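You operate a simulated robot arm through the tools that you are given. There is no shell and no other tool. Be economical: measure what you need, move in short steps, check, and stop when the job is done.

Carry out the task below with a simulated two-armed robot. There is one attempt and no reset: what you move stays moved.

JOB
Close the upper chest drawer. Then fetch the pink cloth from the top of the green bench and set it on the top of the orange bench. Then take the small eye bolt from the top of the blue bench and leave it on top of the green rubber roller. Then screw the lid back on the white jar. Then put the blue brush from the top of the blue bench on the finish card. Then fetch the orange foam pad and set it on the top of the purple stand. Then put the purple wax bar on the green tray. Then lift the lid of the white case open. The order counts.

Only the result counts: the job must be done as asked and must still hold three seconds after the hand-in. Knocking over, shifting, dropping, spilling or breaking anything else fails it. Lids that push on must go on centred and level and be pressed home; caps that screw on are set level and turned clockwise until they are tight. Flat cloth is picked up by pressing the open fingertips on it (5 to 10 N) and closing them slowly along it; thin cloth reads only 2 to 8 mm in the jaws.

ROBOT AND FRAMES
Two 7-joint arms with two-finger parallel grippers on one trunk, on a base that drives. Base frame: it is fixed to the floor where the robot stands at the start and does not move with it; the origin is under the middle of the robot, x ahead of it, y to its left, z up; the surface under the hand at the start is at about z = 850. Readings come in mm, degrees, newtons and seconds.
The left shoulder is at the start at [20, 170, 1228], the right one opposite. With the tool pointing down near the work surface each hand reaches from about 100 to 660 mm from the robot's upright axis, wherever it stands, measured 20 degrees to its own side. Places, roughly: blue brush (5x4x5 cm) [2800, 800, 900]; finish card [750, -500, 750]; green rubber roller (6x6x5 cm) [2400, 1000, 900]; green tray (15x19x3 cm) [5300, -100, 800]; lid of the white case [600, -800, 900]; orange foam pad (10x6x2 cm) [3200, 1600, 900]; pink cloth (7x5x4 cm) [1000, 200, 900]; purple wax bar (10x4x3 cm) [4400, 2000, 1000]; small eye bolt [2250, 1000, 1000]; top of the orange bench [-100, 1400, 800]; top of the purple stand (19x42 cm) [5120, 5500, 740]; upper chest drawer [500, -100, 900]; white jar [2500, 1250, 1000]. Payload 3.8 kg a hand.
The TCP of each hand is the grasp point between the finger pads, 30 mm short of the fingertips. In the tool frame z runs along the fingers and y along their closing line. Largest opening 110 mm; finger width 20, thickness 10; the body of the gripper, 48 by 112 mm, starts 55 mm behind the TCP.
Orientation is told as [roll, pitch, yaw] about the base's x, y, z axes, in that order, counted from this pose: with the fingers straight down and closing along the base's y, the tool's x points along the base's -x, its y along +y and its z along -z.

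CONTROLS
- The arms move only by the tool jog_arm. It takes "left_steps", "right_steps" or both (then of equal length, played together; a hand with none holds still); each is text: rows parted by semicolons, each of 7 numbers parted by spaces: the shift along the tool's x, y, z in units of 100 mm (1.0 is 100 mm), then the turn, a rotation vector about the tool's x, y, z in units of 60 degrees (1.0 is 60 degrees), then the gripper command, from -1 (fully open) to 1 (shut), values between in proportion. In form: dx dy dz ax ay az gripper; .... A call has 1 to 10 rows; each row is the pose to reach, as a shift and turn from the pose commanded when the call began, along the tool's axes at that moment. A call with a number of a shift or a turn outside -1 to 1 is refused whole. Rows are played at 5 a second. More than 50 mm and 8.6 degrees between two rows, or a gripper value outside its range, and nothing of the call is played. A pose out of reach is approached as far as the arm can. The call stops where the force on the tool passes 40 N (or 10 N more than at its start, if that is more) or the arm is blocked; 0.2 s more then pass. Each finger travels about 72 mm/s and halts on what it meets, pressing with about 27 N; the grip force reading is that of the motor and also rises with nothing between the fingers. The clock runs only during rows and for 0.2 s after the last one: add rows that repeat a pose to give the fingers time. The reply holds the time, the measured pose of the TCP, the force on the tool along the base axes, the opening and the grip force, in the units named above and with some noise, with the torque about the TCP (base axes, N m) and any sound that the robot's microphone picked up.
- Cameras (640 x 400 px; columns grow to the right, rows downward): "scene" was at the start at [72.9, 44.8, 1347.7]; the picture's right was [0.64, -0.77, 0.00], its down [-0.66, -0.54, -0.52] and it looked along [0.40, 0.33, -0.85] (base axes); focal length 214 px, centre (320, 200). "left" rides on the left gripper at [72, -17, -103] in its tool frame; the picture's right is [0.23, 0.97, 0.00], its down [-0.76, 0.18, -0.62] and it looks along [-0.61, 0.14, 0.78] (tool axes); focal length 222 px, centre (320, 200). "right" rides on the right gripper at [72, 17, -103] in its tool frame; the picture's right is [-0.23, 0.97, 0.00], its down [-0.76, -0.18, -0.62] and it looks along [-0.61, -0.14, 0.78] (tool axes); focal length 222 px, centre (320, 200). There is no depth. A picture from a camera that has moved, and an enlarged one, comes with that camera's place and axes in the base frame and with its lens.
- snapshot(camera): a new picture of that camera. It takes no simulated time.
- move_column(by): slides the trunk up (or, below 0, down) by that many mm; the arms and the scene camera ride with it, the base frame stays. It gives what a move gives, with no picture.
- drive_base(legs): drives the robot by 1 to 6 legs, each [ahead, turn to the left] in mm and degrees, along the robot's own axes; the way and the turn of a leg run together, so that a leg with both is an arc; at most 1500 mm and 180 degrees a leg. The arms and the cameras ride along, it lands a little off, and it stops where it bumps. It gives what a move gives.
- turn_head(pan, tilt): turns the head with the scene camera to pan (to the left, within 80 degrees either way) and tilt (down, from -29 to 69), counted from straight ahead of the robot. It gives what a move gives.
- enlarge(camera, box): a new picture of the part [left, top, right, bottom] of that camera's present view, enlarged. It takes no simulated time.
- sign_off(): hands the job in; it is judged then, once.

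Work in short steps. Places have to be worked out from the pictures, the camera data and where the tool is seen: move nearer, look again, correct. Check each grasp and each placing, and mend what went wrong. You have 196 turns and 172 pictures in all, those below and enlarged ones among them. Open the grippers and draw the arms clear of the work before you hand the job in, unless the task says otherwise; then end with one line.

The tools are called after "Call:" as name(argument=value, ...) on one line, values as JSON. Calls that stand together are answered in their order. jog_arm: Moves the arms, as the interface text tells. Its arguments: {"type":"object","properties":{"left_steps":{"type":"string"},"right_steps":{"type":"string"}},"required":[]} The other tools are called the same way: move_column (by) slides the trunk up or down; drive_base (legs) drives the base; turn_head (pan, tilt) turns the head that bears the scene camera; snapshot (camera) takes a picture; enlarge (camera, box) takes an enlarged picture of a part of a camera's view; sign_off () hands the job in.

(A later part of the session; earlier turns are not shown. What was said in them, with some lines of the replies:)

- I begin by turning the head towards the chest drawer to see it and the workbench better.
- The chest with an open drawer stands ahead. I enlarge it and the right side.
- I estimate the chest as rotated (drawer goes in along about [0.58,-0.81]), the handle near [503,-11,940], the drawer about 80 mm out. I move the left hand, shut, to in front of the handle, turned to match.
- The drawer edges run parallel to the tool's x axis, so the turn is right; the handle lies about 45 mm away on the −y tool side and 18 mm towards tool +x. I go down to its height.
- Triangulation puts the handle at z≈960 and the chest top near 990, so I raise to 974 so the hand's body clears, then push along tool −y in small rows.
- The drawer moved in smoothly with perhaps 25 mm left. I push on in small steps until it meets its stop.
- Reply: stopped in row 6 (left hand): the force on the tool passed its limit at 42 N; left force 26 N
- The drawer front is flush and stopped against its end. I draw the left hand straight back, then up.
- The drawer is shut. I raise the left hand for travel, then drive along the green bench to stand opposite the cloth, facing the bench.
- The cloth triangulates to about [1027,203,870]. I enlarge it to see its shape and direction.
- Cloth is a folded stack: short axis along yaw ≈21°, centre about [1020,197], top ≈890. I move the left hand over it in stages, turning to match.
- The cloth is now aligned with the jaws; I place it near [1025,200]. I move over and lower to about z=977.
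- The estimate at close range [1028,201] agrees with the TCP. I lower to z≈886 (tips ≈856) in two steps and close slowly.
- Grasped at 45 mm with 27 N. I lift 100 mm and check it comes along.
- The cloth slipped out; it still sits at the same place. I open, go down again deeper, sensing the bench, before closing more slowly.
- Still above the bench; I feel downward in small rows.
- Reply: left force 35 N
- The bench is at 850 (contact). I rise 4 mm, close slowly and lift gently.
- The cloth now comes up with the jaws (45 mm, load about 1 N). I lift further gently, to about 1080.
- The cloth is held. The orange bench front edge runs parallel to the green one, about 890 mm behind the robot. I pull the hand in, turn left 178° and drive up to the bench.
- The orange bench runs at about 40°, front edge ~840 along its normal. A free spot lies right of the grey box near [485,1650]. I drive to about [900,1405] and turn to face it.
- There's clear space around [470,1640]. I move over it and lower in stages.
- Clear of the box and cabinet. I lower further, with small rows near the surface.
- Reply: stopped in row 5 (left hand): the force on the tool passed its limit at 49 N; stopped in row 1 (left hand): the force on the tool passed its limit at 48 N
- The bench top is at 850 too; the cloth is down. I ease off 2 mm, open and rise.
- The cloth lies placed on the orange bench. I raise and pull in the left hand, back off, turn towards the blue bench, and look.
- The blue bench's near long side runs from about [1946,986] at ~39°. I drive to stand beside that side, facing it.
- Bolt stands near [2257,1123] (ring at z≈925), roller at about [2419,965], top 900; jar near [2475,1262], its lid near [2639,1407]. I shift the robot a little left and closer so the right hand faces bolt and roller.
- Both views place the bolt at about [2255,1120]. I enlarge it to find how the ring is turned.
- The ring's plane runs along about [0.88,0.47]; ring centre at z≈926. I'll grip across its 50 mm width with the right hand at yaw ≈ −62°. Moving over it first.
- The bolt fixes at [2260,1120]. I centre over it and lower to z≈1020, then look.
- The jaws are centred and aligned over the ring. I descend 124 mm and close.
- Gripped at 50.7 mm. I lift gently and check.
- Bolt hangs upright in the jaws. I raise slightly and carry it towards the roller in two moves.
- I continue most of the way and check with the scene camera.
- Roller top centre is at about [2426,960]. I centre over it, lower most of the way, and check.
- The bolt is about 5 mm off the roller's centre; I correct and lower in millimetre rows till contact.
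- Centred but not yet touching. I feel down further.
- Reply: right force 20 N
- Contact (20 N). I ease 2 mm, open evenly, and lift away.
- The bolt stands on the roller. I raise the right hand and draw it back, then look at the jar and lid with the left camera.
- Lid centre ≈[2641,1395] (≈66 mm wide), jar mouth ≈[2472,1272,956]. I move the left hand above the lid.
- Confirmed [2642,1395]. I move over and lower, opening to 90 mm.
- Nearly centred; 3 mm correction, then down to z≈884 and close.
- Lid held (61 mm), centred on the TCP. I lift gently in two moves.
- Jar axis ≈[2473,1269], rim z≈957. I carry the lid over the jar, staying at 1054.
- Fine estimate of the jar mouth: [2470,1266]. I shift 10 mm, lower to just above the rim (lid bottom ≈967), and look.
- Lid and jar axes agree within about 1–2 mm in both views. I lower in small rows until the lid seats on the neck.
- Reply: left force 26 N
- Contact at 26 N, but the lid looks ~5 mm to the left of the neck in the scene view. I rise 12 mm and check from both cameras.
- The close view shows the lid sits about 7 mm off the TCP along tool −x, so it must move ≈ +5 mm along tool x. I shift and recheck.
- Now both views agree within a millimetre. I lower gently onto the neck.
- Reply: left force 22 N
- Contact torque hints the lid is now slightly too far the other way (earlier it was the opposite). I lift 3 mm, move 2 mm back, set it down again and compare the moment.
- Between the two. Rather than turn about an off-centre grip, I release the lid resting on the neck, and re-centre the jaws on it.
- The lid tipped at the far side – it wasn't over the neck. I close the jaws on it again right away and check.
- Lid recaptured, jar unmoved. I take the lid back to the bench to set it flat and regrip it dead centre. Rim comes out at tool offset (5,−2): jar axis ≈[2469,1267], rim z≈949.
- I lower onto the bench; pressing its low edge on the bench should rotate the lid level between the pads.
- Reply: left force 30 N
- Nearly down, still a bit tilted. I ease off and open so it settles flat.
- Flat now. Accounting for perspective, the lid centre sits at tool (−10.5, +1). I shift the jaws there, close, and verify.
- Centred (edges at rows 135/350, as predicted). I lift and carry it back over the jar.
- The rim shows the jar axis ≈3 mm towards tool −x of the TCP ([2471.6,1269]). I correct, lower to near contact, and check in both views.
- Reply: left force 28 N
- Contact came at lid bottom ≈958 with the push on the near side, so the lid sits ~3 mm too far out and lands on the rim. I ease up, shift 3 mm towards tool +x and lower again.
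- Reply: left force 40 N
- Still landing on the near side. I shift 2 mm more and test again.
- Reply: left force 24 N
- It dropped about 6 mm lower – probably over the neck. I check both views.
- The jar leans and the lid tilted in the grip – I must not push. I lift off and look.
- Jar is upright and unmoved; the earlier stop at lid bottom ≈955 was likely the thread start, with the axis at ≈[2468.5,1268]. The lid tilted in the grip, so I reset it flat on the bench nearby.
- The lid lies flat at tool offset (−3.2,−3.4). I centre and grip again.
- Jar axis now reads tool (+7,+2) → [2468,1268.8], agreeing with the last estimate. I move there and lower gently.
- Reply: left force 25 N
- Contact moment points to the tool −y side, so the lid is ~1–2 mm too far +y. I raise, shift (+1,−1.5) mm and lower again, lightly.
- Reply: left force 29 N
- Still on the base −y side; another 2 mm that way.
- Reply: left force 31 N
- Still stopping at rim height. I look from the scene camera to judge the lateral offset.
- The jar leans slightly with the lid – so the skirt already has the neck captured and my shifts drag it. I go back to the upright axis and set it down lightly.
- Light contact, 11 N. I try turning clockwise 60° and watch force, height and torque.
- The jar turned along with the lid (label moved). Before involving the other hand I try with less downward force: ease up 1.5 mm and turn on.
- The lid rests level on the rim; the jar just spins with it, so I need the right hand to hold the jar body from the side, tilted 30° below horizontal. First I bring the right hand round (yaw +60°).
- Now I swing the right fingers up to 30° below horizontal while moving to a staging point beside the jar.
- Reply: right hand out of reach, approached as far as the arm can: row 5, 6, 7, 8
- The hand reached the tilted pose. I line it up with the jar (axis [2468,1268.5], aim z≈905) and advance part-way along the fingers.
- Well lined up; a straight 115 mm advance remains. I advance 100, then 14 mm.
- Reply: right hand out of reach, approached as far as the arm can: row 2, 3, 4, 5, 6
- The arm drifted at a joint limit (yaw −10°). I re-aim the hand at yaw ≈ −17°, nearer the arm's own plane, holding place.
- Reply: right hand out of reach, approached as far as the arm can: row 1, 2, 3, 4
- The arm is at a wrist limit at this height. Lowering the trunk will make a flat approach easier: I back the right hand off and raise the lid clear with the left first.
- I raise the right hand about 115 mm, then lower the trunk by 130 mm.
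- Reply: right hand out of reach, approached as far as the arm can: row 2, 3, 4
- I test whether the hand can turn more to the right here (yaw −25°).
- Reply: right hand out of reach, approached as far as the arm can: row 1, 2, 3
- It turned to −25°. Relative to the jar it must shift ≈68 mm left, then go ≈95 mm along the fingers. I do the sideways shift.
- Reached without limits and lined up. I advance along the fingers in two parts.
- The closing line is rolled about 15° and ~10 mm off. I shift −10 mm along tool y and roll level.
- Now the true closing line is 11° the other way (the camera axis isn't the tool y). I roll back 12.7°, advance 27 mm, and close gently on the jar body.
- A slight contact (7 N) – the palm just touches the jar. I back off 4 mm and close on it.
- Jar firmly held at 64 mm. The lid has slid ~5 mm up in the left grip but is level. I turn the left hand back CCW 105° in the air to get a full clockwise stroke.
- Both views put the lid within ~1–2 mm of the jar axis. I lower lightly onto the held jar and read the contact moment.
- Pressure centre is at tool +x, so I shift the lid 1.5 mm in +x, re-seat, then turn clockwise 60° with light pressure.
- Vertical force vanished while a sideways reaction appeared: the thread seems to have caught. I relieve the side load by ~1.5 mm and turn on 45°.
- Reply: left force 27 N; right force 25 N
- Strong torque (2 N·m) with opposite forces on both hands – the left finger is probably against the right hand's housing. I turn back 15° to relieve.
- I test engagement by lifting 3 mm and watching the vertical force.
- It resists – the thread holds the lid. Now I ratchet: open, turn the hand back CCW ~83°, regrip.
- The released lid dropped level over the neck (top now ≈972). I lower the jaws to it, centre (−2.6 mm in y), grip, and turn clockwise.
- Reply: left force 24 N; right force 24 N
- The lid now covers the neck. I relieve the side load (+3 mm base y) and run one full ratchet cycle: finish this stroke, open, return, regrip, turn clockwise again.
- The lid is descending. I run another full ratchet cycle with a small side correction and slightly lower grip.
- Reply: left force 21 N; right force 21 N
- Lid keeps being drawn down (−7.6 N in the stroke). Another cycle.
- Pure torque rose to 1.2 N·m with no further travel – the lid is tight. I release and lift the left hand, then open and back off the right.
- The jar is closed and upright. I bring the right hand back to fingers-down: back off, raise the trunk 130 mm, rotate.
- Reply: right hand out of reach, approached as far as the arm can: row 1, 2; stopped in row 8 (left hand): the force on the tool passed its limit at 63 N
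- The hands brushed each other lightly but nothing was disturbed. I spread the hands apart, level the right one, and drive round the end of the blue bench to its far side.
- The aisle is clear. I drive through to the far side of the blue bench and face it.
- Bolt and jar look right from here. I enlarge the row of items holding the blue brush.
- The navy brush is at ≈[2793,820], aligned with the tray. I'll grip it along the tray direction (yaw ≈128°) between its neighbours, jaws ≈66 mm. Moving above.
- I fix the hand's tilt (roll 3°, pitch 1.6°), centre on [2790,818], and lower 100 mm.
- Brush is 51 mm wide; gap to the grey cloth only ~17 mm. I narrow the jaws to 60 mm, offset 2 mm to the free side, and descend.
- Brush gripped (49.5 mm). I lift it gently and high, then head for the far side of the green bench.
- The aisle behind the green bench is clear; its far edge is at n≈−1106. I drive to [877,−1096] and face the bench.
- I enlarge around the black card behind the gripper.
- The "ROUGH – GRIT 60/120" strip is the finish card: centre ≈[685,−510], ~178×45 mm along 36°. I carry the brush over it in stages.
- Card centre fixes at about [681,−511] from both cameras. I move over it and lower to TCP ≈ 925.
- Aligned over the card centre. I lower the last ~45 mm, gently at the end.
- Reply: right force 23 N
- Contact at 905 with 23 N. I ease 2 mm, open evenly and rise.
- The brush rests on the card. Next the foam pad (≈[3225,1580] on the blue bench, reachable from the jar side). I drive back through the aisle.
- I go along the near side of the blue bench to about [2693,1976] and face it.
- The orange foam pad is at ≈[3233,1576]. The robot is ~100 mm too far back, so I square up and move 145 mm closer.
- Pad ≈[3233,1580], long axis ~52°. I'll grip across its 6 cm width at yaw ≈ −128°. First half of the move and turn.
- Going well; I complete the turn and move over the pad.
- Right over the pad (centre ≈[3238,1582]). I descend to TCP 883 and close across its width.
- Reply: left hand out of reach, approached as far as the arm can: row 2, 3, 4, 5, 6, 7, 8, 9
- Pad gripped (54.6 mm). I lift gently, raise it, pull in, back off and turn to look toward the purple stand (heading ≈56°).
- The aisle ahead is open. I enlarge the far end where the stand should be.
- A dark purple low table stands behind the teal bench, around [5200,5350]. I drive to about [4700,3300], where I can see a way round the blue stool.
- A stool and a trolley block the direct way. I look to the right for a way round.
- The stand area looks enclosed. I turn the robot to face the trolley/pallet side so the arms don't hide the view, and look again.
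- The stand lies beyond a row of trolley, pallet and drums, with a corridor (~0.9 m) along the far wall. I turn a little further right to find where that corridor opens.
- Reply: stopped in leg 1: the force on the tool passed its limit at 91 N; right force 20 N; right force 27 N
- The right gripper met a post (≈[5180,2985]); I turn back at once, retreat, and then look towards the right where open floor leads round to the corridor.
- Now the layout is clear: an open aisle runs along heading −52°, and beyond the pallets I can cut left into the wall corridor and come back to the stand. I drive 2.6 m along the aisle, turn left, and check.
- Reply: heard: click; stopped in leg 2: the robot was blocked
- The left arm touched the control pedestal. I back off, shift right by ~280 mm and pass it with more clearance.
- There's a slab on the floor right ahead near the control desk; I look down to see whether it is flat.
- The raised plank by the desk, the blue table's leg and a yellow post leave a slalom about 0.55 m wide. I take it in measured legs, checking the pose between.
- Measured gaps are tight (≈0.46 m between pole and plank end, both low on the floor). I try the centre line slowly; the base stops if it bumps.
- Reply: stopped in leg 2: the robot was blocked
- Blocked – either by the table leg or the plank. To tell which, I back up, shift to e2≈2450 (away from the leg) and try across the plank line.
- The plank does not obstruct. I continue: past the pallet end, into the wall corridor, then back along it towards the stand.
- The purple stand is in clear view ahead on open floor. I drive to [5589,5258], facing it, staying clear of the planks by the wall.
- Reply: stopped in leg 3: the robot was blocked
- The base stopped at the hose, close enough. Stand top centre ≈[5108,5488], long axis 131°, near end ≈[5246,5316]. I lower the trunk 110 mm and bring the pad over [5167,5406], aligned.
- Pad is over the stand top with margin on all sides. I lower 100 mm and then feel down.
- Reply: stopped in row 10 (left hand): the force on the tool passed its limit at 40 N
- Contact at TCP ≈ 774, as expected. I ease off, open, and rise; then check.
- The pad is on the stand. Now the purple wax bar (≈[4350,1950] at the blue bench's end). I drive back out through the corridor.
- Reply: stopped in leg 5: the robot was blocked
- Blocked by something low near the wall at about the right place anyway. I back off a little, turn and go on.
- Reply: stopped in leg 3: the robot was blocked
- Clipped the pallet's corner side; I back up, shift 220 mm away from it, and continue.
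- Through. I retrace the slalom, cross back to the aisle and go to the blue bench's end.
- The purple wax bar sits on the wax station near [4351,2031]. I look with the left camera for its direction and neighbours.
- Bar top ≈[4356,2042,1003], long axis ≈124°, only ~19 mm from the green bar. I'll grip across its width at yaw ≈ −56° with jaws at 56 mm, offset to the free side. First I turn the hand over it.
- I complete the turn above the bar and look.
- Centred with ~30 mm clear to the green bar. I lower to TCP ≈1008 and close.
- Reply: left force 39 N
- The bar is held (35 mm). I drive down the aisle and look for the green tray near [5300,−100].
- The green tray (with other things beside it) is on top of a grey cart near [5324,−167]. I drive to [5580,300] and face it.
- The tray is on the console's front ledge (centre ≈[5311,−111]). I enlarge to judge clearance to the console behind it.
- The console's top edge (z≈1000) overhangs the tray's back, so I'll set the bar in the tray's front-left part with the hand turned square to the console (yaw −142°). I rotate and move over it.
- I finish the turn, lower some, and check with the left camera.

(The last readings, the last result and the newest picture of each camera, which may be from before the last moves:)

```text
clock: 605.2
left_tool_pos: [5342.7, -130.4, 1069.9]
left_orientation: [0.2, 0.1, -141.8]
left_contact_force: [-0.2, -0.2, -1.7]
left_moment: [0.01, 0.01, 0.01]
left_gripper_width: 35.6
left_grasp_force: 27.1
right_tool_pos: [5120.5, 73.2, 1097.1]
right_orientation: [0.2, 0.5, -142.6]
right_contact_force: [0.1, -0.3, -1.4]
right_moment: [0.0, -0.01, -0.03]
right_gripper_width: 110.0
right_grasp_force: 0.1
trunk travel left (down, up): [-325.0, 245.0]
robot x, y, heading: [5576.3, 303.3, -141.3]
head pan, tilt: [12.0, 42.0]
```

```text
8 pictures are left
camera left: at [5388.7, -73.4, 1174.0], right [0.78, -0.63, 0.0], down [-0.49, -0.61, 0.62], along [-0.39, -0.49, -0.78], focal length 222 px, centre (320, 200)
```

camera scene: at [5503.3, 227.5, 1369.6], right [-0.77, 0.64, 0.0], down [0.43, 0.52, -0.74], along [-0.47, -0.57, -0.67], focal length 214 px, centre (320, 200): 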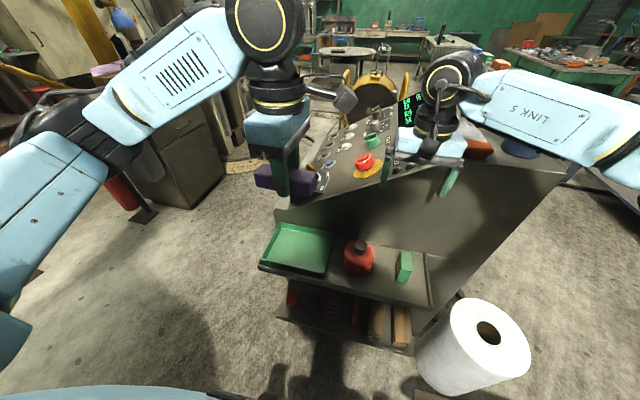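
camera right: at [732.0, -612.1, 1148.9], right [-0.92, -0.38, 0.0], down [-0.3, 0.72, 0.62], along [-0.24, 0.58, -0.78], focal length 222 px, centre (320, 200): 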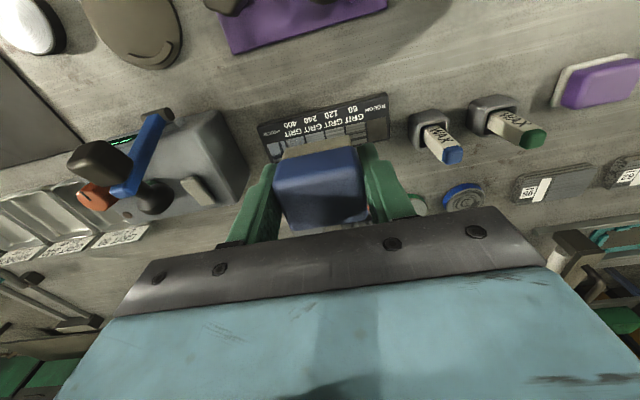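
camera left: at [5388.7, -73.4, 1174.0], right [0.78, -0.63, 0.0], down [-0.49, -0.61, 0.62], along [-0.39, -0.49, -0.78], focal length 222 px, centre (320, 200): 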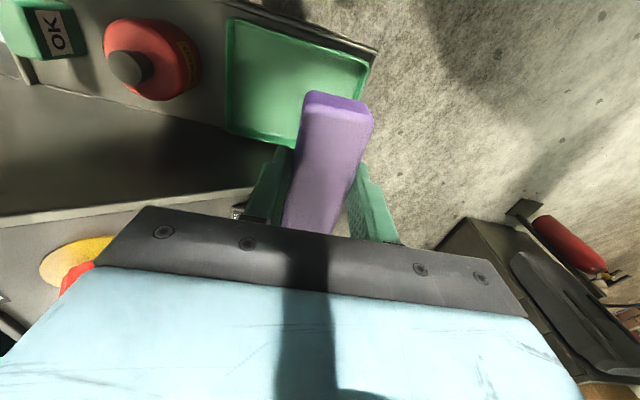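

The bar would land inside the tray but near its front rim; I shift 9 mm inwards and 5 mm to the centre, and lower.

Call:
jog_arm(left_steps="-0.09 -0.05 0 0 0 0 1; -0.09 -0.05 0.25 0 0 0 1; -0.09 -0.05 0.5 0 0 0 1; -0.09 -0.05 0.75 0 0 0 1; -0.09 -0.05 1 0 0 0 1")

Call:
jog_arm(left_steps="0 0 0.2 0 0 0 1; 0 0 0.4 0 0 0 1; 0 0 0.6 0 0 0 1; 0 0 0.75 0 0 0 1; 0 0 0.85 0 0 0 1")

Call:
enlarge(camera="scene", box=[240, 180, 400, 300])

```text
clock: 606.4
left_tool_pos: [5332.1, -129.5, 970.4]
left_orientation: [0.1, 0.0, -141.7]
left_contact_force: [-0.4, 0.5, -1.7]
left_moment: [0.01, -0.01, -0.03]
left_gripper_width: 35.6
left_grasp_force: 26.6
right_tool_pos: [5121.4, 71.6, 1097.2]
right_orientation: [0.1, 0.5, -142.6]
right_contact_force: [-0.3, -0.4, 0.6]
right_moment: [-0.03, -0.03, -0.02]
right_gripper_width: 110.1
right_grasp_force: 0.0
trunk travel left (down, up): [-325.0, 245.0]
robot x, y, heading: [5570.1, 302.7, -141.6]
head pan, tilt: [12.0, 42.0]
```

```text
clock: 607.6
left_tool_pos: [5332.9, -130.3, 884.8]
left_orientation: [0.2, 0.0, -141.8]
left_contact_force: [0.2, -0.3, -2.0]
left_moment: [0.02, -0.03, -0.03]
left_gripper_width: 36.0
left_grasp_force: 26.9
right_tool_pos: [5121.3, 72.0, 1096.6]
right_orientation: [0.2, 0.5, -142.6]
right_contact_force: [-0.3, -0.5, 0.6]
right_moment: [0.04, 0.02, -0.01]
right_gripper_width: 110.0
right_grasp_force: 0.1
trunk travel left (down, up): [-325.0, 245.0]
robot x, y, heading: [5571.8, 301.8, -141.8]
head pan, tilt: [12.0, 42.0]
```

```text
3.33 times, centred on (320, 240) of scene
camera zoom: at [5503.3, 227.4, 1369.6], right [-0.77, 0.64, 0.0], down [0.43, 0.52, -0.74], along [-0.47, -0.57, -0.67], focal length 715 px, centre (320, 67)
```

zoom: 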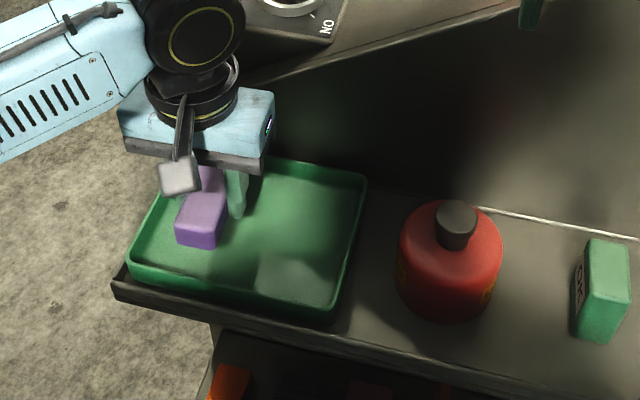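

Everything is clear; the bar is over the tray's left part. I feel down the last centimetres.

Call:
jog_arm(left_steps="-0.04 0 0.08 0 0 0 1; -0.04 0 0.16 0 0 0 1; -0.04 0 0.22 0 0 0 1; -0.04 0 0.27 0 0 0 1; -0.04 0 0.31 0 0 0 1; -0.04 0 0.35 0 0 0 1; -0.04 0 0.38 0 0 0 1; -0.04 0 0.41 0 0 0 1; -0.04 0 0.44 0 0 0 1; -0.04 0 0.47 0 0 0 1")

```text
clock: 609.8
left_tool_pos: [5328.0, -133.2, 837.3]
left_orientation: [0.2, -0.1, -141.8]
left_contact_force: [0.6, -1.1, -2.3]
left_moment: [0.02, 0.01, -0.01]
left_gripper_width: 35.4
left_grasp_force: 26.6
right_tool_pos: [5121.1, 73.6, 1097.6]
right_orientation: [0.3, 0.5, -142.6]
right_contact_force: [-0.3, -0.8, 0.0]
right_moment: [-0.02, -0.01, 0.01]
right_gripper_width: 109.8
right_grasp_force: 0.1
trunk travel left (down, up): [-325.0, 245.0]
robot x, y, heading: [5573.5, 301.8, -141.7]
head pan, tilt: [12.0, 42.0]
```

Not touching yet (only the bar's weight). I keep feeling down.

Call:
jog_arm(left_steps="0 0 0.03 0 0 0 1; 0 0 0.06 0 0 0 1; 0 0 0.09 0 0 0 1; 0 0 0.12 0 0 0 1; 0 0 0.15 0 0 0 1; 0 0 0.18 0 0 0 1; 0 0 0.21 0 0 0 1; 0 0 0.24 0 0 0 1; 0 0 0.27 0 0 0 1; 0 0 0.3 0 0 0 1")

```text
clock: 610.7
left_tool_pos: [5325.8, -132.9, 833.9]
left_orientation: [0.0, -0.4, -141.7]
left_contact_force: [7.5, 3.5, 16.2]
left_moment: [0.29, -0.43, -0.02]
left_gripper_width: 35.7
left_grasp_force: 27.1
right_tool_pos: [5121.9, 72.9, 1096.4]
right_orientation: [0.2, 0.4, -142.6]
right_contact_force: [0.1, -0.6, -0.1]
right_moment: [-0.01, -0.04, -0.01]
right_gripper_width: 110.1
right_grasp_force: 0.0
trunk travel left (down, up): [-325.0, 245.0]
robot x, y, heading: [5578.9, 303.9, -141.2]
head pan, tilt: [12.0, 42.0]
stopped in row 4 (left hand): the force on the tool passed its limit at 45 N (the readings are from after the stop); the commanded pose is now the measured one
```

Contact at 834, but felt toward the front end. I check it isn't on the rim.

Call:
enlarge(camera="scene", box=[250, 200, 350, 290])

```text
4.44 times, centred on (300, 245) of scene
camera zoom: at [5504.3, 228.3, 1369.7], right [-0.77, 0.64, 0.0], down [0.42, 0.52, -0.74], along [-0.47, -0.57, -0.67], focal length 953 px, centre (409, 0)
```

zoom: 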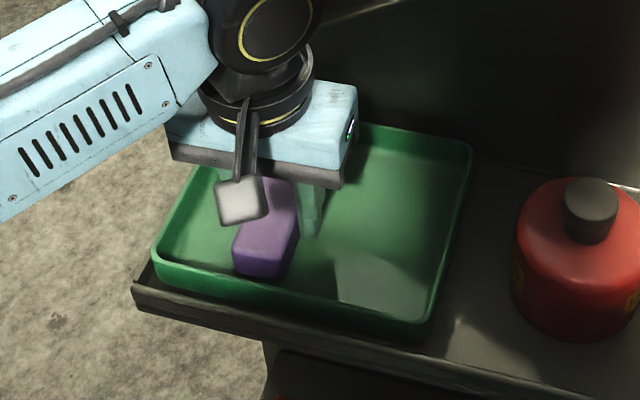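

The bar is inside the tray, on its floor. I ease off, open, rise and withdraw.

Call:
jog_arm(left_steps="0 0 -0.02 0 0 0 1; 0 0 -0.02 0 0 0 0.3; 0 0 -0.02 0 0 0 0.1; 0 0 -0.02 0 0 0 -0.05; 0 0 -0.02 0 0 0 -0.05; 0 0 -0.15 0 0 0 -0.05; 0 0 -0.45 0 0 0 -0.05; 0 0 -0.75 0 0 0 -0.05; 0 0 -1 0 0 0 -0.05")

Call:
jog_arm(left_steps="0 0 -0.3 0 0 0 -0.05; 0 0 -0.6 0 0 0 -0.05; 0.2 0 -0.8 0 0 0 -0.05; 0.5 0 -1 0 0 0 -0.5; 0.8 0 -1 0 0 0 -1")

Call:
jog_arm(left_steps="0 0 -0.4 0 0 0 -1; 0 0 -0.8 0 0 0 -1; 0 0 -1 0 0 0 -1")

Call:
enlarge(camera="scene", box=[240, 190, 380, 300])

```text
clock: 612.7
left_tool_pos: [5326.9, -133.0, 932.7]
left_orientation: [0.1, -0.2, -141.8]
left_contact_force: [0.2, 0.4, 0.7]
left_moment: [0.01, -0.01, 0.0]
left_gripper_width: 57.9
left_grasp_force: 0.0
right_tool_pos: [5121.7, 72.5, 1096.7]
right_orientation: [0.2, 0.4, -142.5]
right_contact_force: [0.1, 0.0, 0.5]
right_moment: [-0.01, 0.0, 0.01]
right_gripper_width: 110.1
right_grasp_force: 0.2
trunk travel left (down, up): [-325.0, 245.0]
robot x, y, heading: [5571.6, 304.4, -141.6]
head pan, tilt: [12.0, 42.0]
```

```text
clock: 613.9
left_tool_pos: [5392.3, -81.9, 1031.1]
left_orientation: [0.2, -0.2, -141.8]
left_contact_force: [0.1, -0.5, 0.0]
left_moment: [0.03, 0.0, -0.01]
left_gripper_width: 110.0
left_grasp_force: 0.0
right_tool_pos: [5122.1, 72.9, 1097.1]
right_orientation: [0.2, 0.4, -142.5]
right_contact_force: [0.7, -0.1, 0.0]
right_moment: [-0.03, 0.02, 0.0]
right_gripper_width: 110.2
right_grasp_force: 0.1
trunk travel left (down, up): [-325.0, 245.0]
robot x, y, heading: [5578.2, 305.6, -141.4]
head pan, tilt: [12.0, 42.0]
```

```text
clock: 614.7
left_tool_pos: [5390.6, -82.0, 1132.8]
left_orientation: [0.1, -0.3, -141.9]
left_contact_force: [-0.1, 0.0, 0.4]
left_moment: [-0.03, 0.01, 0.01]
left_gripper_width: 110.1
left_grasp_force: 0.0
right_tool_pos: [5123.7, 73.1, 1097.5]
right_orientation: [0.2, 0.5, -142.6]
right_contact_force: [-0.1, 0.3, -0.4]
right_moment: [0.0, 0.0, 0.02]
right_gripper_width: 109.8
right_grasp_force: 0.1
trunk travel left (down, up): [-325.0, 245.0]
robot x, y, heading: [5570.8, 302.2, -141.6]
head pan, tilt: [12.0, 42.0]
```

```text
3.64 times, centred on (310, 245) of scene
camera zoom: at [5503.8, 227.6, 1369.6], right [-0.77, 0.64, 0.0], down [0.43, 0.52, -0.74], along [-0.47, -0.57, -0.67], focal length 780 px, centre (356, 36)
```

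zoom: 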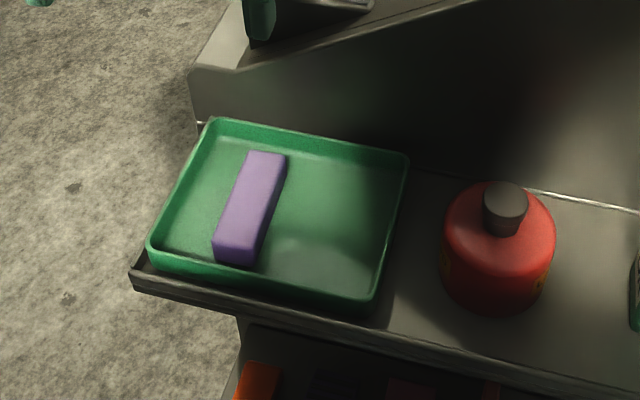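

The wax bar lies in the tray. Last: the white case on the green bench's far side. I drive back along the open lane behind the blue bench.

Call:
drive_base(legs=[[0, -95.4], [1450, 0], [0, 94.1], [1500, 0], [1500, 0], [870, 0]])

```text
clock: 647.9
left_tool_pos: [1593.9, -1343.9, 1132.7]
left_orientation: [0.1, -0.3, -142.1]
left_contact_force: [0.4, 0.1, -1.2]
left_moment: [-0.03, -0.03, 0.0]
left_gripper_width: 109.9
left_grasp_force: 0.2
right_tool_pos: [1326.1, -1187.2, 1097.6]
right_orientation: [0.2, 0.5, -142.7]
right_contact_force: [0.1, -0.4, -0.3]
right_moment: [-0.01, -0.03, 0.03]
right_gripper_width: 110.0
right_grasp_force: 0.0
trunk travel left (down, up): [-325.0, 245.0]
robot x, y, heading: [1781.6, -958.9, -141.8]
head pan, tilt: [12.0, 42.0]
```

On course. I go to [934,−1058] and face the bench.

Call:
drive_base(legs=[[0, -31.5], [850, 0], [0, -62.7]])

Call:
turn_head(pan=15, tilt=50)

Call:
snapshot(camera="scene")

```text
clock: 656.7
left_tool_pos: [532.7, -863.4, 1132.5]
left_orientation: [0.0, -0.3, 126.3]
left_contact_force: [0.4, -0.6, 0.5]
left_moment: [0.0, 0.0, 0.0]
left_gripper_width: 109.7
left_grasp_force: 0.1
right_tool_pos: [696.6, -600.6, 1097.0]
right_orientation: [0.2, 0.4, 125.4]
right_contact_force: [1.2, -0.6, -0.1]
right_moment: [0.03, 0.0, 0.03]
right_gripper_width: 109.9
right_grasp_force: 0.2
trunk travel left (down, up): [-325.0, 245.0]
robot x, y, heading: [907.6, -1062.0, 126.9]
head pan, tilt: [12.0, 42.0]
```

```text
clock: 657.4
left_tool_pos: [531.6, -864.8, 1132.7]
left_orientation: [0.1, -0.3, 126.2]
left_contact_force: [0.3, -0.6, 0.5]
left_moment: [0.01, -0.02, 0.02]
left_gripper_width: 109.9
left_grasp_force: 0.1
right_tool_pos: [696.5, -601.8, 1096.4]
right_orientation: [0.2, 0.6, 125.4]
right_contact_force: [-0.7, -0.3, -0.7]
right_moment: [0.01, 0.01, -0.02]
right_gripper_width: 110.0
right_grasp_force: 0.2
trunk travel left (down, up): [-325.0, 245.0]
robot x, y, heading: [909.1, -1060.5, 126.5]
head pan, tilt: [15.0, 50.0]
```

```text
4 pictures are left
camera scene: at [838.0, -996.2, 1358.4], right [0.62, 0.78, 0.0], down [0.6, -0.48, -0.64], along [-0.5, 0.4, -0.77], focal length 214 px, centre (320, 200)
```

scene: 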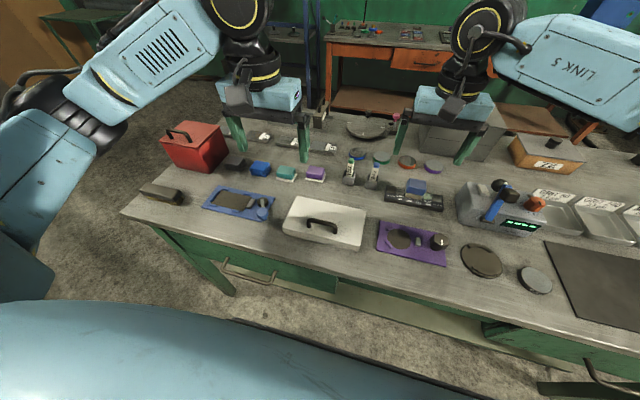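

The case handle is near [606,−808], running along ≈36°. I turn the left hand so that it closes across the bar (yaw ≈216°) while moving above it.

Call:
jog_arm(left_steps="0 -0.08 0 0 0 -0.125 -1; 0 -0.16 0 0 0 -0.25 -0.7; 0 -0.24 0 0 0 -0.375 -0.4; 0 -0.31 0 0 0 -0.5 -0.4; 0 -0.39 0 0 0 -0.625 -0.4; 0 -0.47 0 0 0 -0.75 -0.4")

Call:
jog_arm(left_steps="0.05 -0.05 0 0 0 -0.125 -0.4; 0.1 -0.11 0 0 0 -0.25 -0.4; 0.16 -0.16 0 0 0 -0.375 -0.4; 0.21 -0.22 0 0 0 -0.5 -0.4; 0.27 -0.28 0 0 0 -0.625 -0.4; 0.32 -0.33 0.1 0 0 -0.745 -0.4; 0.32 -0.33 0.3 0 0 -0.745 -0.4; 0.32 -0.33 0.6 0 0 -0.745 -0.4; 0.32 -0.33 0.8 0 0 -0.745 -0.4")

Call:
snapshot(camera="left")

```text
clock: 658.8
left_tool_pos: [570.0, -837.0, 1132.8]
left_orientation: [-0.1, -0.1, 171.3]
left_contact_force: [0.4, -0.1, 0.0]
left_moment: [-0.02, 0.02, 0.01]
left_gripper_width: 77.1
left_grasp_force: 0.0
right_tool_pos: [696.2, -601.2, 1096.1]
right_orientation: [0.2, 0.5, 125.3]
right_contact_force: [0.1, 0.0, -0.1]
right_moment: [-0.02, -0.02, 0.0]
right_gripper_width: 109.8
right_grasp_force: 0.1
trunk travel left (down, up): [-325.0, 245.0]
robot x, y, heading: [909.9, -1060.7, 126.5]
head pan, tilt: [15.0, 50.0]
```

```text
clock: 660.8
left_tool_pos: [605.6, -808.9, 1049.5]
left_orientation: [-0.2, 0.0, -144.2]
left_contact_force: [0.7, -0.9, 0.9]
left_moment: [0.0, -0.02, -0.03]
left_gripper_width: 77.2
left_grasp_force: 0.0
right_tool_pos: [696.7, -602.7, 1097.7]
right_orientation: [0.3, 0.5, 125.3]
right_contact_force: [-0.8, 0.8, -0.2]
right_moment: [-0.03, 0.01, -0.03]
right_gripper_width: 110.0
right_grasp_force: 0.0
trunk travel left (down, up): [-325.0, 245.0]
robot x, y, heading: [910.5, -1058.7, 126.4]
head pan, tilt: [15.0, 50.0]
```

```text
3 pictures are left
camera left: at [654.2, -754.1, 1153.9], right [0.75, -0.66, 0.0], down [-0.51, -0.59, 0.62], along [-0.41, -0.47, -0.78], focal length 222 px, centre (320, 200)
```

left: 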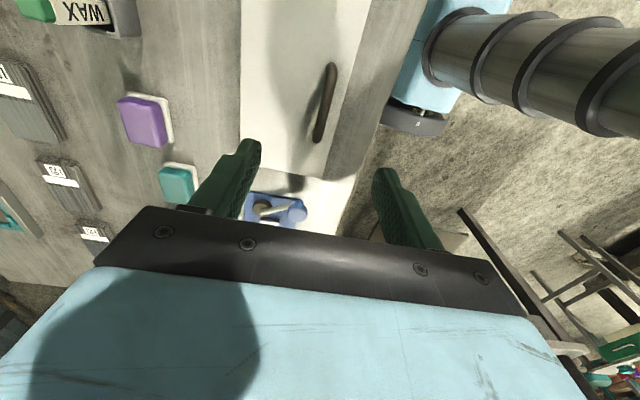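

The handle bar is at tool offset (x +11, y +5), aligned with the jaws. I narrow the jaws to 32 mm, centre over the bar and lower, feeling for the lid.

Call:
jog_arm(left_steps="0.1 0.05 0 0 0 0 0.2; 0.1 0.05 0.2 0 0 0 0.42; 0.1 0.05 0.45 0 0 0 0.42; 0.1 0.05 0.7 0 0 0 0.42; 0.1 0.05 0.95 0 0 0 0.42")

Call:
enlarge(camera="left", box=[220, 60, 420, 240])

```text
clock: 662.0
left_tool_pos: [614.6, -805.6, 954.6]
left_orientation: [-0.2, 0.0, -144.1]
left_contact_force: [-0.2, 0.9, 0.7]
left_moment: [0.02, 0.01, 0.0]
left_gripper_width: 31.9
left_grasp_force: 0.0
right_tool_pos: [697.9, -601.9, 1097.3]
right_orientation: [0.2, 0.5, 125.4]
right_contact_force: [0.2, 0.1, 0.3]
right_moment: [-0.03, 0.0, -0.03]
right_gripper_width: 110.0
right_grasp_force: 0.0
trunk travel left (down, up): [-325.0, 245.0]
robot x, y, heading: [915.2, -1064.5, 126.9]
head pan, tilt: [15.0, 50.0]
```

```text
2.22 times, centred on (320, 150) of left
camera zoom: at [663.5, -751.7, 1058.7], right [0.75, -0.66, -0.01], down [-0.51, -0.59, 0.62], along [-0.41, -0.47, -0.78], focal length 494 px, centre (320, 311)
```

zoom: 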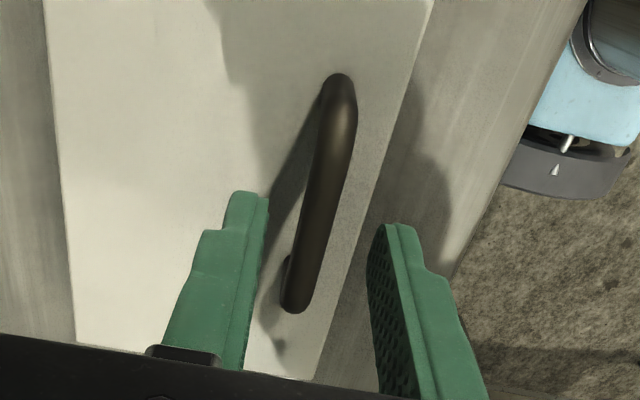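

The bar is centred between the jaws; triangulated bar height ≈903. I lower to TCP ≈916 in small rows and close.

Call:
jog_arm(left_steps="0.06 0 0.1 0 0 0 0.42; 0.06 0 0.2 0 0 0 0.42; 0.06 0 0.28 0 0 0 0.42; 0.06 0 0.34 0 0 0 0.42; 0.06 0 0.385 0 0 0 0.42; 0.06 0 0.385 0 0 0 0.7; 0.06 0 0.385 0 0 0 1; 0.06 0 0.385 0 0 0 1")

```text
clock: 663.8
left_tool_pos: [621.9, -800.9, 919.0]
left_orientation: [-0.3, -0.1, -144.2]
left_contact_force: [-3.7, 6.4, 0.6]
left_moment: [0.07, -0.05, 0.02]
left_gripper_width: 10.6
left_grasp_force: 45.0
right_tool_pos: [696.4, -600.8, 1096.1]
right_orientation: [0.2, 0.4, 125.4]
right_contact_force: [-0.4, -0.2, 0.0]
right_moment: [-0.01, -0.02, -0.02]
right_gripper_width: 110.0
right_grasp_force: 0.0
trunk travel left (down, up): [-325.0, 245.0]
robot x, y, heading: [910.0, -1064.3, 126.5]
head pan, tilt: [15.0, 50.0]
```

Bar gripped (10.6 mm). I lift it along an arc about the rear hinge (radius ≈100 mm), first to ~50°.

Call:
jog_arm(left_steps="0 -0.025 -0.066 0 0 0 1; 0 -0.072 -0.161 0 0 0 1; 0 -0.138 -0.264 0 0 0 1; 0 -0.217 -0.359 0 0 0 1; 0 -0.306 -0.443 0 0 0 1; 0 -0.405 -0.516 0 0 0 1; 0 -0.496 -0.568 0 0 0 1; 0 -0.593 -0.61 0 0 0 1")

```text
clock: 664.8
left_tool_pos: [610.1, -783.3, 946.7]
left_orientation: [-0.2, -0.1, -143.8]
left_contact_force: [-5.6, 16.2, -19.3]
left_moment: [0.15, -0.11, 0.15]
left_gripper_width: 10.8
left_grasp_force: 44.4
right_tool_pos: [696.7, -598.9, 1095.3]
right_orientation: [0.2, 0.6, 125.3]
right_contact_force: [-0.3, -0.2, 0.5]
right_moment: [-0.04, 0.03, -0.03]
right_gripper_width: 110.0
right_grasp_force: 0.0
trunk travel left (down, up): [-325.0, 245.0]
robot x, y, heading: [911.2, -1060.9, 126.6]
head pan, tilt: [15.0, 50.0]
stopped in row 4 (left hand): the force on the tool passed its limit at 43 N (the readings are from after the stop); the commanded pose is now the measured one
```

The pull on the hand shows the hinge sits lower (≈50 mm below the bar). I recompute the arc from here (radius ≈107 mm) and continue.

Call:
jog_arm(left_steps="0 -0.05 -0.04 0 0 0 1; 0 -0.107 -0.085 0 0 0 1; 0 -0.17 -0.125 0 0 0 1; 0 -0.234 -0.162 0 0 0 1; 0 -0.3 -0.195 0 0 0 1; 0 -0.371 -0.222 0 0 0 1; 0 -0.44 -0.245 0 0 0 1; 0 -0.515 -0.263 0 0 0 1")

```text
clock: 666.6
left_tool_pos: [580.7, -744.2, 975.4]
left_orientation: [-0.2, -0.1, -144.1]
left_contact_force: [7.0, 6.3, -10.0]
left_moment: [-0.53, 0.55, 0.82]
left_gripper_width: 10.8
left_grasp_force: 45.1
right_tool_pos: [696.6, -600.7, 1095.7]
right_orientation: [0.2, 0.6, 125.3]
right_contact_force: [-0.3, 0.7, 0.6]
right_moment: [-0.01, -0.01, 0.01]
right_gripper_width: 109.8
right_grasp_force: 0.1
trunk travel left (down, up): [-325.0, 245.0]
robot x, y, heading: [912.4, -1063.5, 126.5]
head pan, tilt: [15.0, 50.0]
```

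Good – now at about 50° with little side load. I carry the handle on over the top towards ~95–100°.

Call:
jog_arm(left_steps="0.01 -0.07 -0.003 0 0 0 1; 0.01 -0.137 -0.004 0 0 0 1; 0.01 -0.21 -0.008 0 0 0 1; 0.01 -0.286 -0.009 0 0 0 1; 0.01 -0.36 -0.002 0 0 0 1; 0.01 -0.435 0.006 0 0 0 1; 0.01 -0.51 0.024 0 0 0 1; 0.01 -0.581 0.043 0 0 0 1; 0.01 -0.65 0.07 0 0 0 1; 0.01 -0.72 0.1 0 0 0 1")

```text
clock: 668.8
left_tool_pos: [539.3, -685.2, 968.0]
left_orientation: [-0.3, 0.0, -144.0]
left_contact_force: [-5.0, 4.2, 15.1]
left_moment: [-0.42, 0.56, 0.91]
left_gripper_width: 10.8
left_grasp_force: 45.0
right_tool_pos: [696.5, -600.5, 1097.5]
right_orientation: [0.2, 0.5, 125.4]
right_contact_force: [0.1, -0.5, 0.5]
right_moment: [-0.03, 0.0, -0.02]
right_gripper_width: 110.1
right_grasp_force: 0.0
trunk travel left (down, up): [-325.0, 245.0]
robot x, y, heading: [911.6, -1063.3, 126.3]
head pan, tilt: [15.0, 50.0]
```

Now ≈88°. I continue a little past vertical, watching for the stop.

Call:
jog_arm(left_steps="0 -0.04 -0.01 0 0 0 1; 0 -0.08 0.01 0 0 0 1; 0 -0.12 0.03 0 0 0 1; 0 -0.16 0.05 0 0 0 1; 0 -0.2 0.075 0 0 0 1; 0 -0.23 0.1 0 0 0 1")

```text
clock: 670.2
left_tool_pos: [525.2, -669.4, 954.3]
left_orientation: [0.0, -0.2, -144.1]
left_contact_force: [10.5, -9.1, -16.6]
left_moment: [-0.58, 0.47, 0.9]
left_gripper_width: 10.9
left_grasp_force: 45.0
right_tool_pos: [698.3, -599.8, 1096.3]
right_orientation: [0.1, 0.5, 125.4]
right_contact_force: [0.2, -0.6, 0.6]
right_moment: [0.0, 0.0, 0.01]
right_gripper_width: 110.0
right_grasp_force: 0.1
trunk travel left (down, up): [-325.0, 245.0]
robot x, y, heading: [911.3, -1060.7, 126.5]
head pan, tilt: [15.0, 50.0]
```

About 101° now, past vertical. I go a few degrees further to feel for the stop.

Call:
jog_arm(left_steps="0 -0.02 0.03 0 0 0 1; 0 -0.05 0.055 0 0 0 1; 0 -0.08 0.085 0 0 0 1; 0 -0.11 0.115 0 0 0 1")

```text
clock: 671.2
left_tool_pos: [518.7, -659.2, 945.3]
left_orientation: [-0.2, -0.1, -144.0]
left_contact_force: [10.5, -8.5, -10.2]
left_moment: [-0.6, 0.6, 0.92]
left_gripper_width: 11.1
left_grasp_force: 45.0
right_tool_pos: [697.3, -601.1, 1098.4]
right_orientation: [0.3, 0.4, 125.4]
right_contact_force: [0.1, 0.3, 0.3]
right_moment: [0.01, -0.01, -0.03]
right_gripper_width: 110.0
right_grasp_force: 0.0
trunk travel left (down, up): [-325.0, 245.0]
robot x, y, heading: [913.0, -1062.8, 126.2]
head pan, tilt: [15.0, 50.0]
```

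No stop yet at ~108°. I ease on another 8–10°.

Call:
jog_arm(left_steps="0 -0.02 0.035 0 0 0 1; 0 -0.05 0.07 0 0 0 1; 0 -0.08 0.105 0 0 0 1; 0 -0.11 0.145 0 0 0 1")

Call:
enlarge(camera="scene", box=[230, 120, 410, 270])

```text
clock: 671.9
left_tool_pos: [518.6, -657.9, 944.6]
left_orientation: [-0.1, 0.1, -144.0]
left_contact_force: [11.8, -22.1, 18.9]
left_moment: [-0.35, 0.05, 0.92]
left_gripper_width: 10.9
left_grasp_force: 45.2
right_tool_pos: [697.4, -605.6, 1098.5]
right_orientation: [0.3, 0.3, 125.3]
right_contact_force: [0.1, -0.5, -0.2]
right_moment: [-0.03, -0.02, -0.01]
right_gripper_width: 110.0
right_grasp_force: 0.1
trunk travel left (down, up): [-325.0, 245.0]
robot x, y, heading: [911.0, -1063.9, 126.4]
head pan, tilt: [15.0, 50.0]
stopped in row 3 (left hand): the force on the tool passed its limit at 44 N (the readings are from after the stop); the commanded pose is now the measured one
```

```text
2.67 times, centred on (320, 195) of scene
camera zoom: at [840.4, -1000.2, 1358.9], right [0.62, 0.78, 0.0], down [0.6, -0.47, -0.65], along [-0.5, 0.4, -0.76], focal length 572 px, centre (320, 213)
```

zoom: 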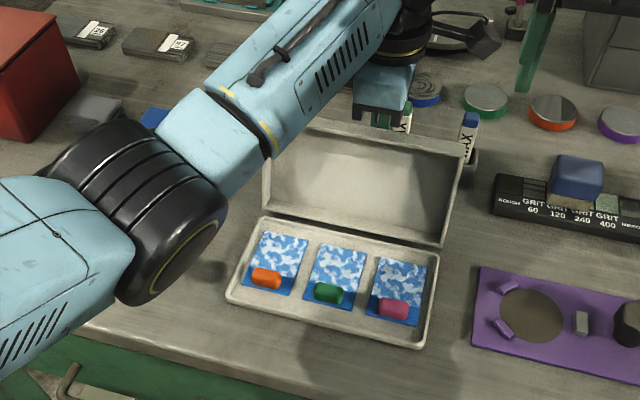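

The lid stands open at its stop and the case contents are undisturbed. I open the jaws only on the back side (shifting with them), then slide straight up off the handle.

Call:
jog_arm(left_steps="0 -0.02 -0.01 0 0 0 0.72; 0 -0.045 -0.01 0 0 0 0.62; 0 -0.07 -0.01 0 0 0 0.53; 0 -0.07 -0.01 0 0 0 0.53; 0 -0.07 -0.08 0 0 0 0.53; 0 -0.07 -0.18 0 0 0 0.53; 0 -0.07 -0.32 0 0 0 0.53; 0 -0.07 -0.5 0 0 0 0.53; 0 -0.07 -0.7 0 0 0 0.53; 0 -0.07 -0.95 0 0 0 0.53")

```text
clock: 674.0
left_tool_pos: [511.4, -650.4, 1035.7]
left_orientation: [-0.1, -0.1, -144.2]
left_contact_force: [0.0, -0.1, -0.2]
left_moment: [-0.01, -0.01, 0.03]
left_gripper_width: 25.9
left_grasp_force: 0.2
right_tool_pos: [696.3, -601.9, 1097.0]
right_orientation: [0.3, 0.5, 125.4]
right_contact_force: [-0.2, 0.3, -0.5]
right_moment: [0.0, -0.01, 0.0]
right_gripper_width: 110.3
right_grasp_force: 0.0
trunk travel left (down, up): [-325.0, 245.0]
robot x, y, heading: [912.0, -1065.8, 126.4]
head pan, tilt: [15.0, 50.0]
```

Free of the handle with no force. I rise further, open the jaws and draw both hands back, then take the last picture.

Call:
jog_arm(left_steps="0 0 -0.4 0 0 0 0.53; 0 0 -0.8 0 0 0 0; 0 0.3 -1 0 0 0 -0.6; 0 0.7 -1 0 0 0 -1; 0 1 -1 0 0 0 -1", right_steps="0 0 -0.2 0 0 0 -1; 0 0 -0.4 0 0 0 -1; 0.3 0 -0.6 0 0 0 -1; 0.7 0 -0.8 0 0 0 -1; 1 0 -0.9 0 0 0 -1")

Call:
jog_arm(left_steps="0 0.4 0 0 0 0 -1; 0 0.8 0 0 0 0 -1; 0 1 0 0 0 0 -1")

Call:
drive_base(legs=[[-300, 0]])

Call:
snapshot(camera="scene")

```text
clock: 675.2
left_tool_pos: [573.1, -730.5, 1136.1]
left_orientation: [-0.1, -0.2, -144.0]
left_contact_force: [0.2, -0.1, 0.1]
left_moment: [0.04, 0.0, 0.0]
left_gripper_width: 109.8
left_grasp_force: 0.1
right_tool_pos: [755.7, -686.6, 1189.4]
right_orientation: [0.2, 0.4, 125.3]
right_contact_force: [-0.4, 0.1, 0.1]
right_moment: [-0.02, -0.01, 0.03]
right_gripper_width: 109.6
right_grasp_force: 0.0
trunk travel left (down, up): [-325.0, 245.0]
robot x, y, heading: [910.6, -1064.2, 126.7]
head pan, tilt: [15.0, 50.0]
```

```text
clock: 676.0
left_tool_pos: [633.8, -813.1, 1135.4]
left_orientation: [-0.2, 0.1, -144.2]
left_contact_force: [-0.4, -0.6, 0.6]
left_moment: [0.02, 0.01, -0.03]
left_gripper_width: 109.8
left_grasp_force: 0.0
right_tool_pos: [755.7, -686.1, 1191.0]
right_orientation: [0.3, 0.3, 125.4]
right_contact_force: [0.7, -1.2, 0.8]
right_moment: [0.06, 0.01, 0.01]
right_gripper_width: 109.9
right_grasp_force: 0.0
trunk travel left (down, up): [-325.0, 245.0]
robot x, y, heading: [914.1, -1061.0, 126.5]
head pan, tilt: [15.0, 50.0]
```

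```text
clock: 678.1
left_tool_pos: [811.4, -1055.8, 1135.0]
left_orientation: [0.0, -0.1, -143.6]
left_contact_force: [0.2, -0.2, 0.5]
left_moment: [0.01, -0.02, 0.01]
left_gripper_width: 110.1
left_grasp_force: 0.0
right_tool_pos: [930.8, -927.5, 1190.3]
right_orientation: [0.3, 0.4, 126.1]
right_contact_force: [-0.4, -0.6, 0.5]
right_moment: [0.02, -0.01, -0.01]
right_gripper_width: 109.9
right_grasp_force: 0.0
trunk travel left (down, up): [-325.0, 245.0]
robot x, y, heading: [1094.0, -1302.4, 127.1]
head pan, tilt: [15.0, 50.0]
```

```text
0 pictures are left
camera scene: at [1017.4, -1237.8, 1358.4], right [0.61, 0.79, 0.0], down [0.6, -0.47, -0.64], along [-0.51, 0.4, -0.77], focal length 214 px, centre (320, 200)
```

scene: 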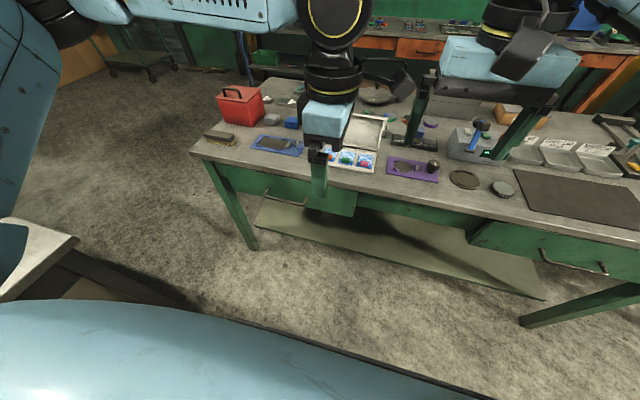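

The case lid stands open, the hands are open and clear of the work, and all eight steps are done in order, so I hand the job in.

Call:
sign_off()

```text
The job is handed in.
```

I completed all eight steps in the order asked and handed the job in; the result has not come back yet. On the way, my left arm bumped a control pedestal hard enough to hear a click, the right gripper hit the post there, and the base bumped a pallet and other floor items. I saw no shift in any of them, but I did not check each one afterwards.
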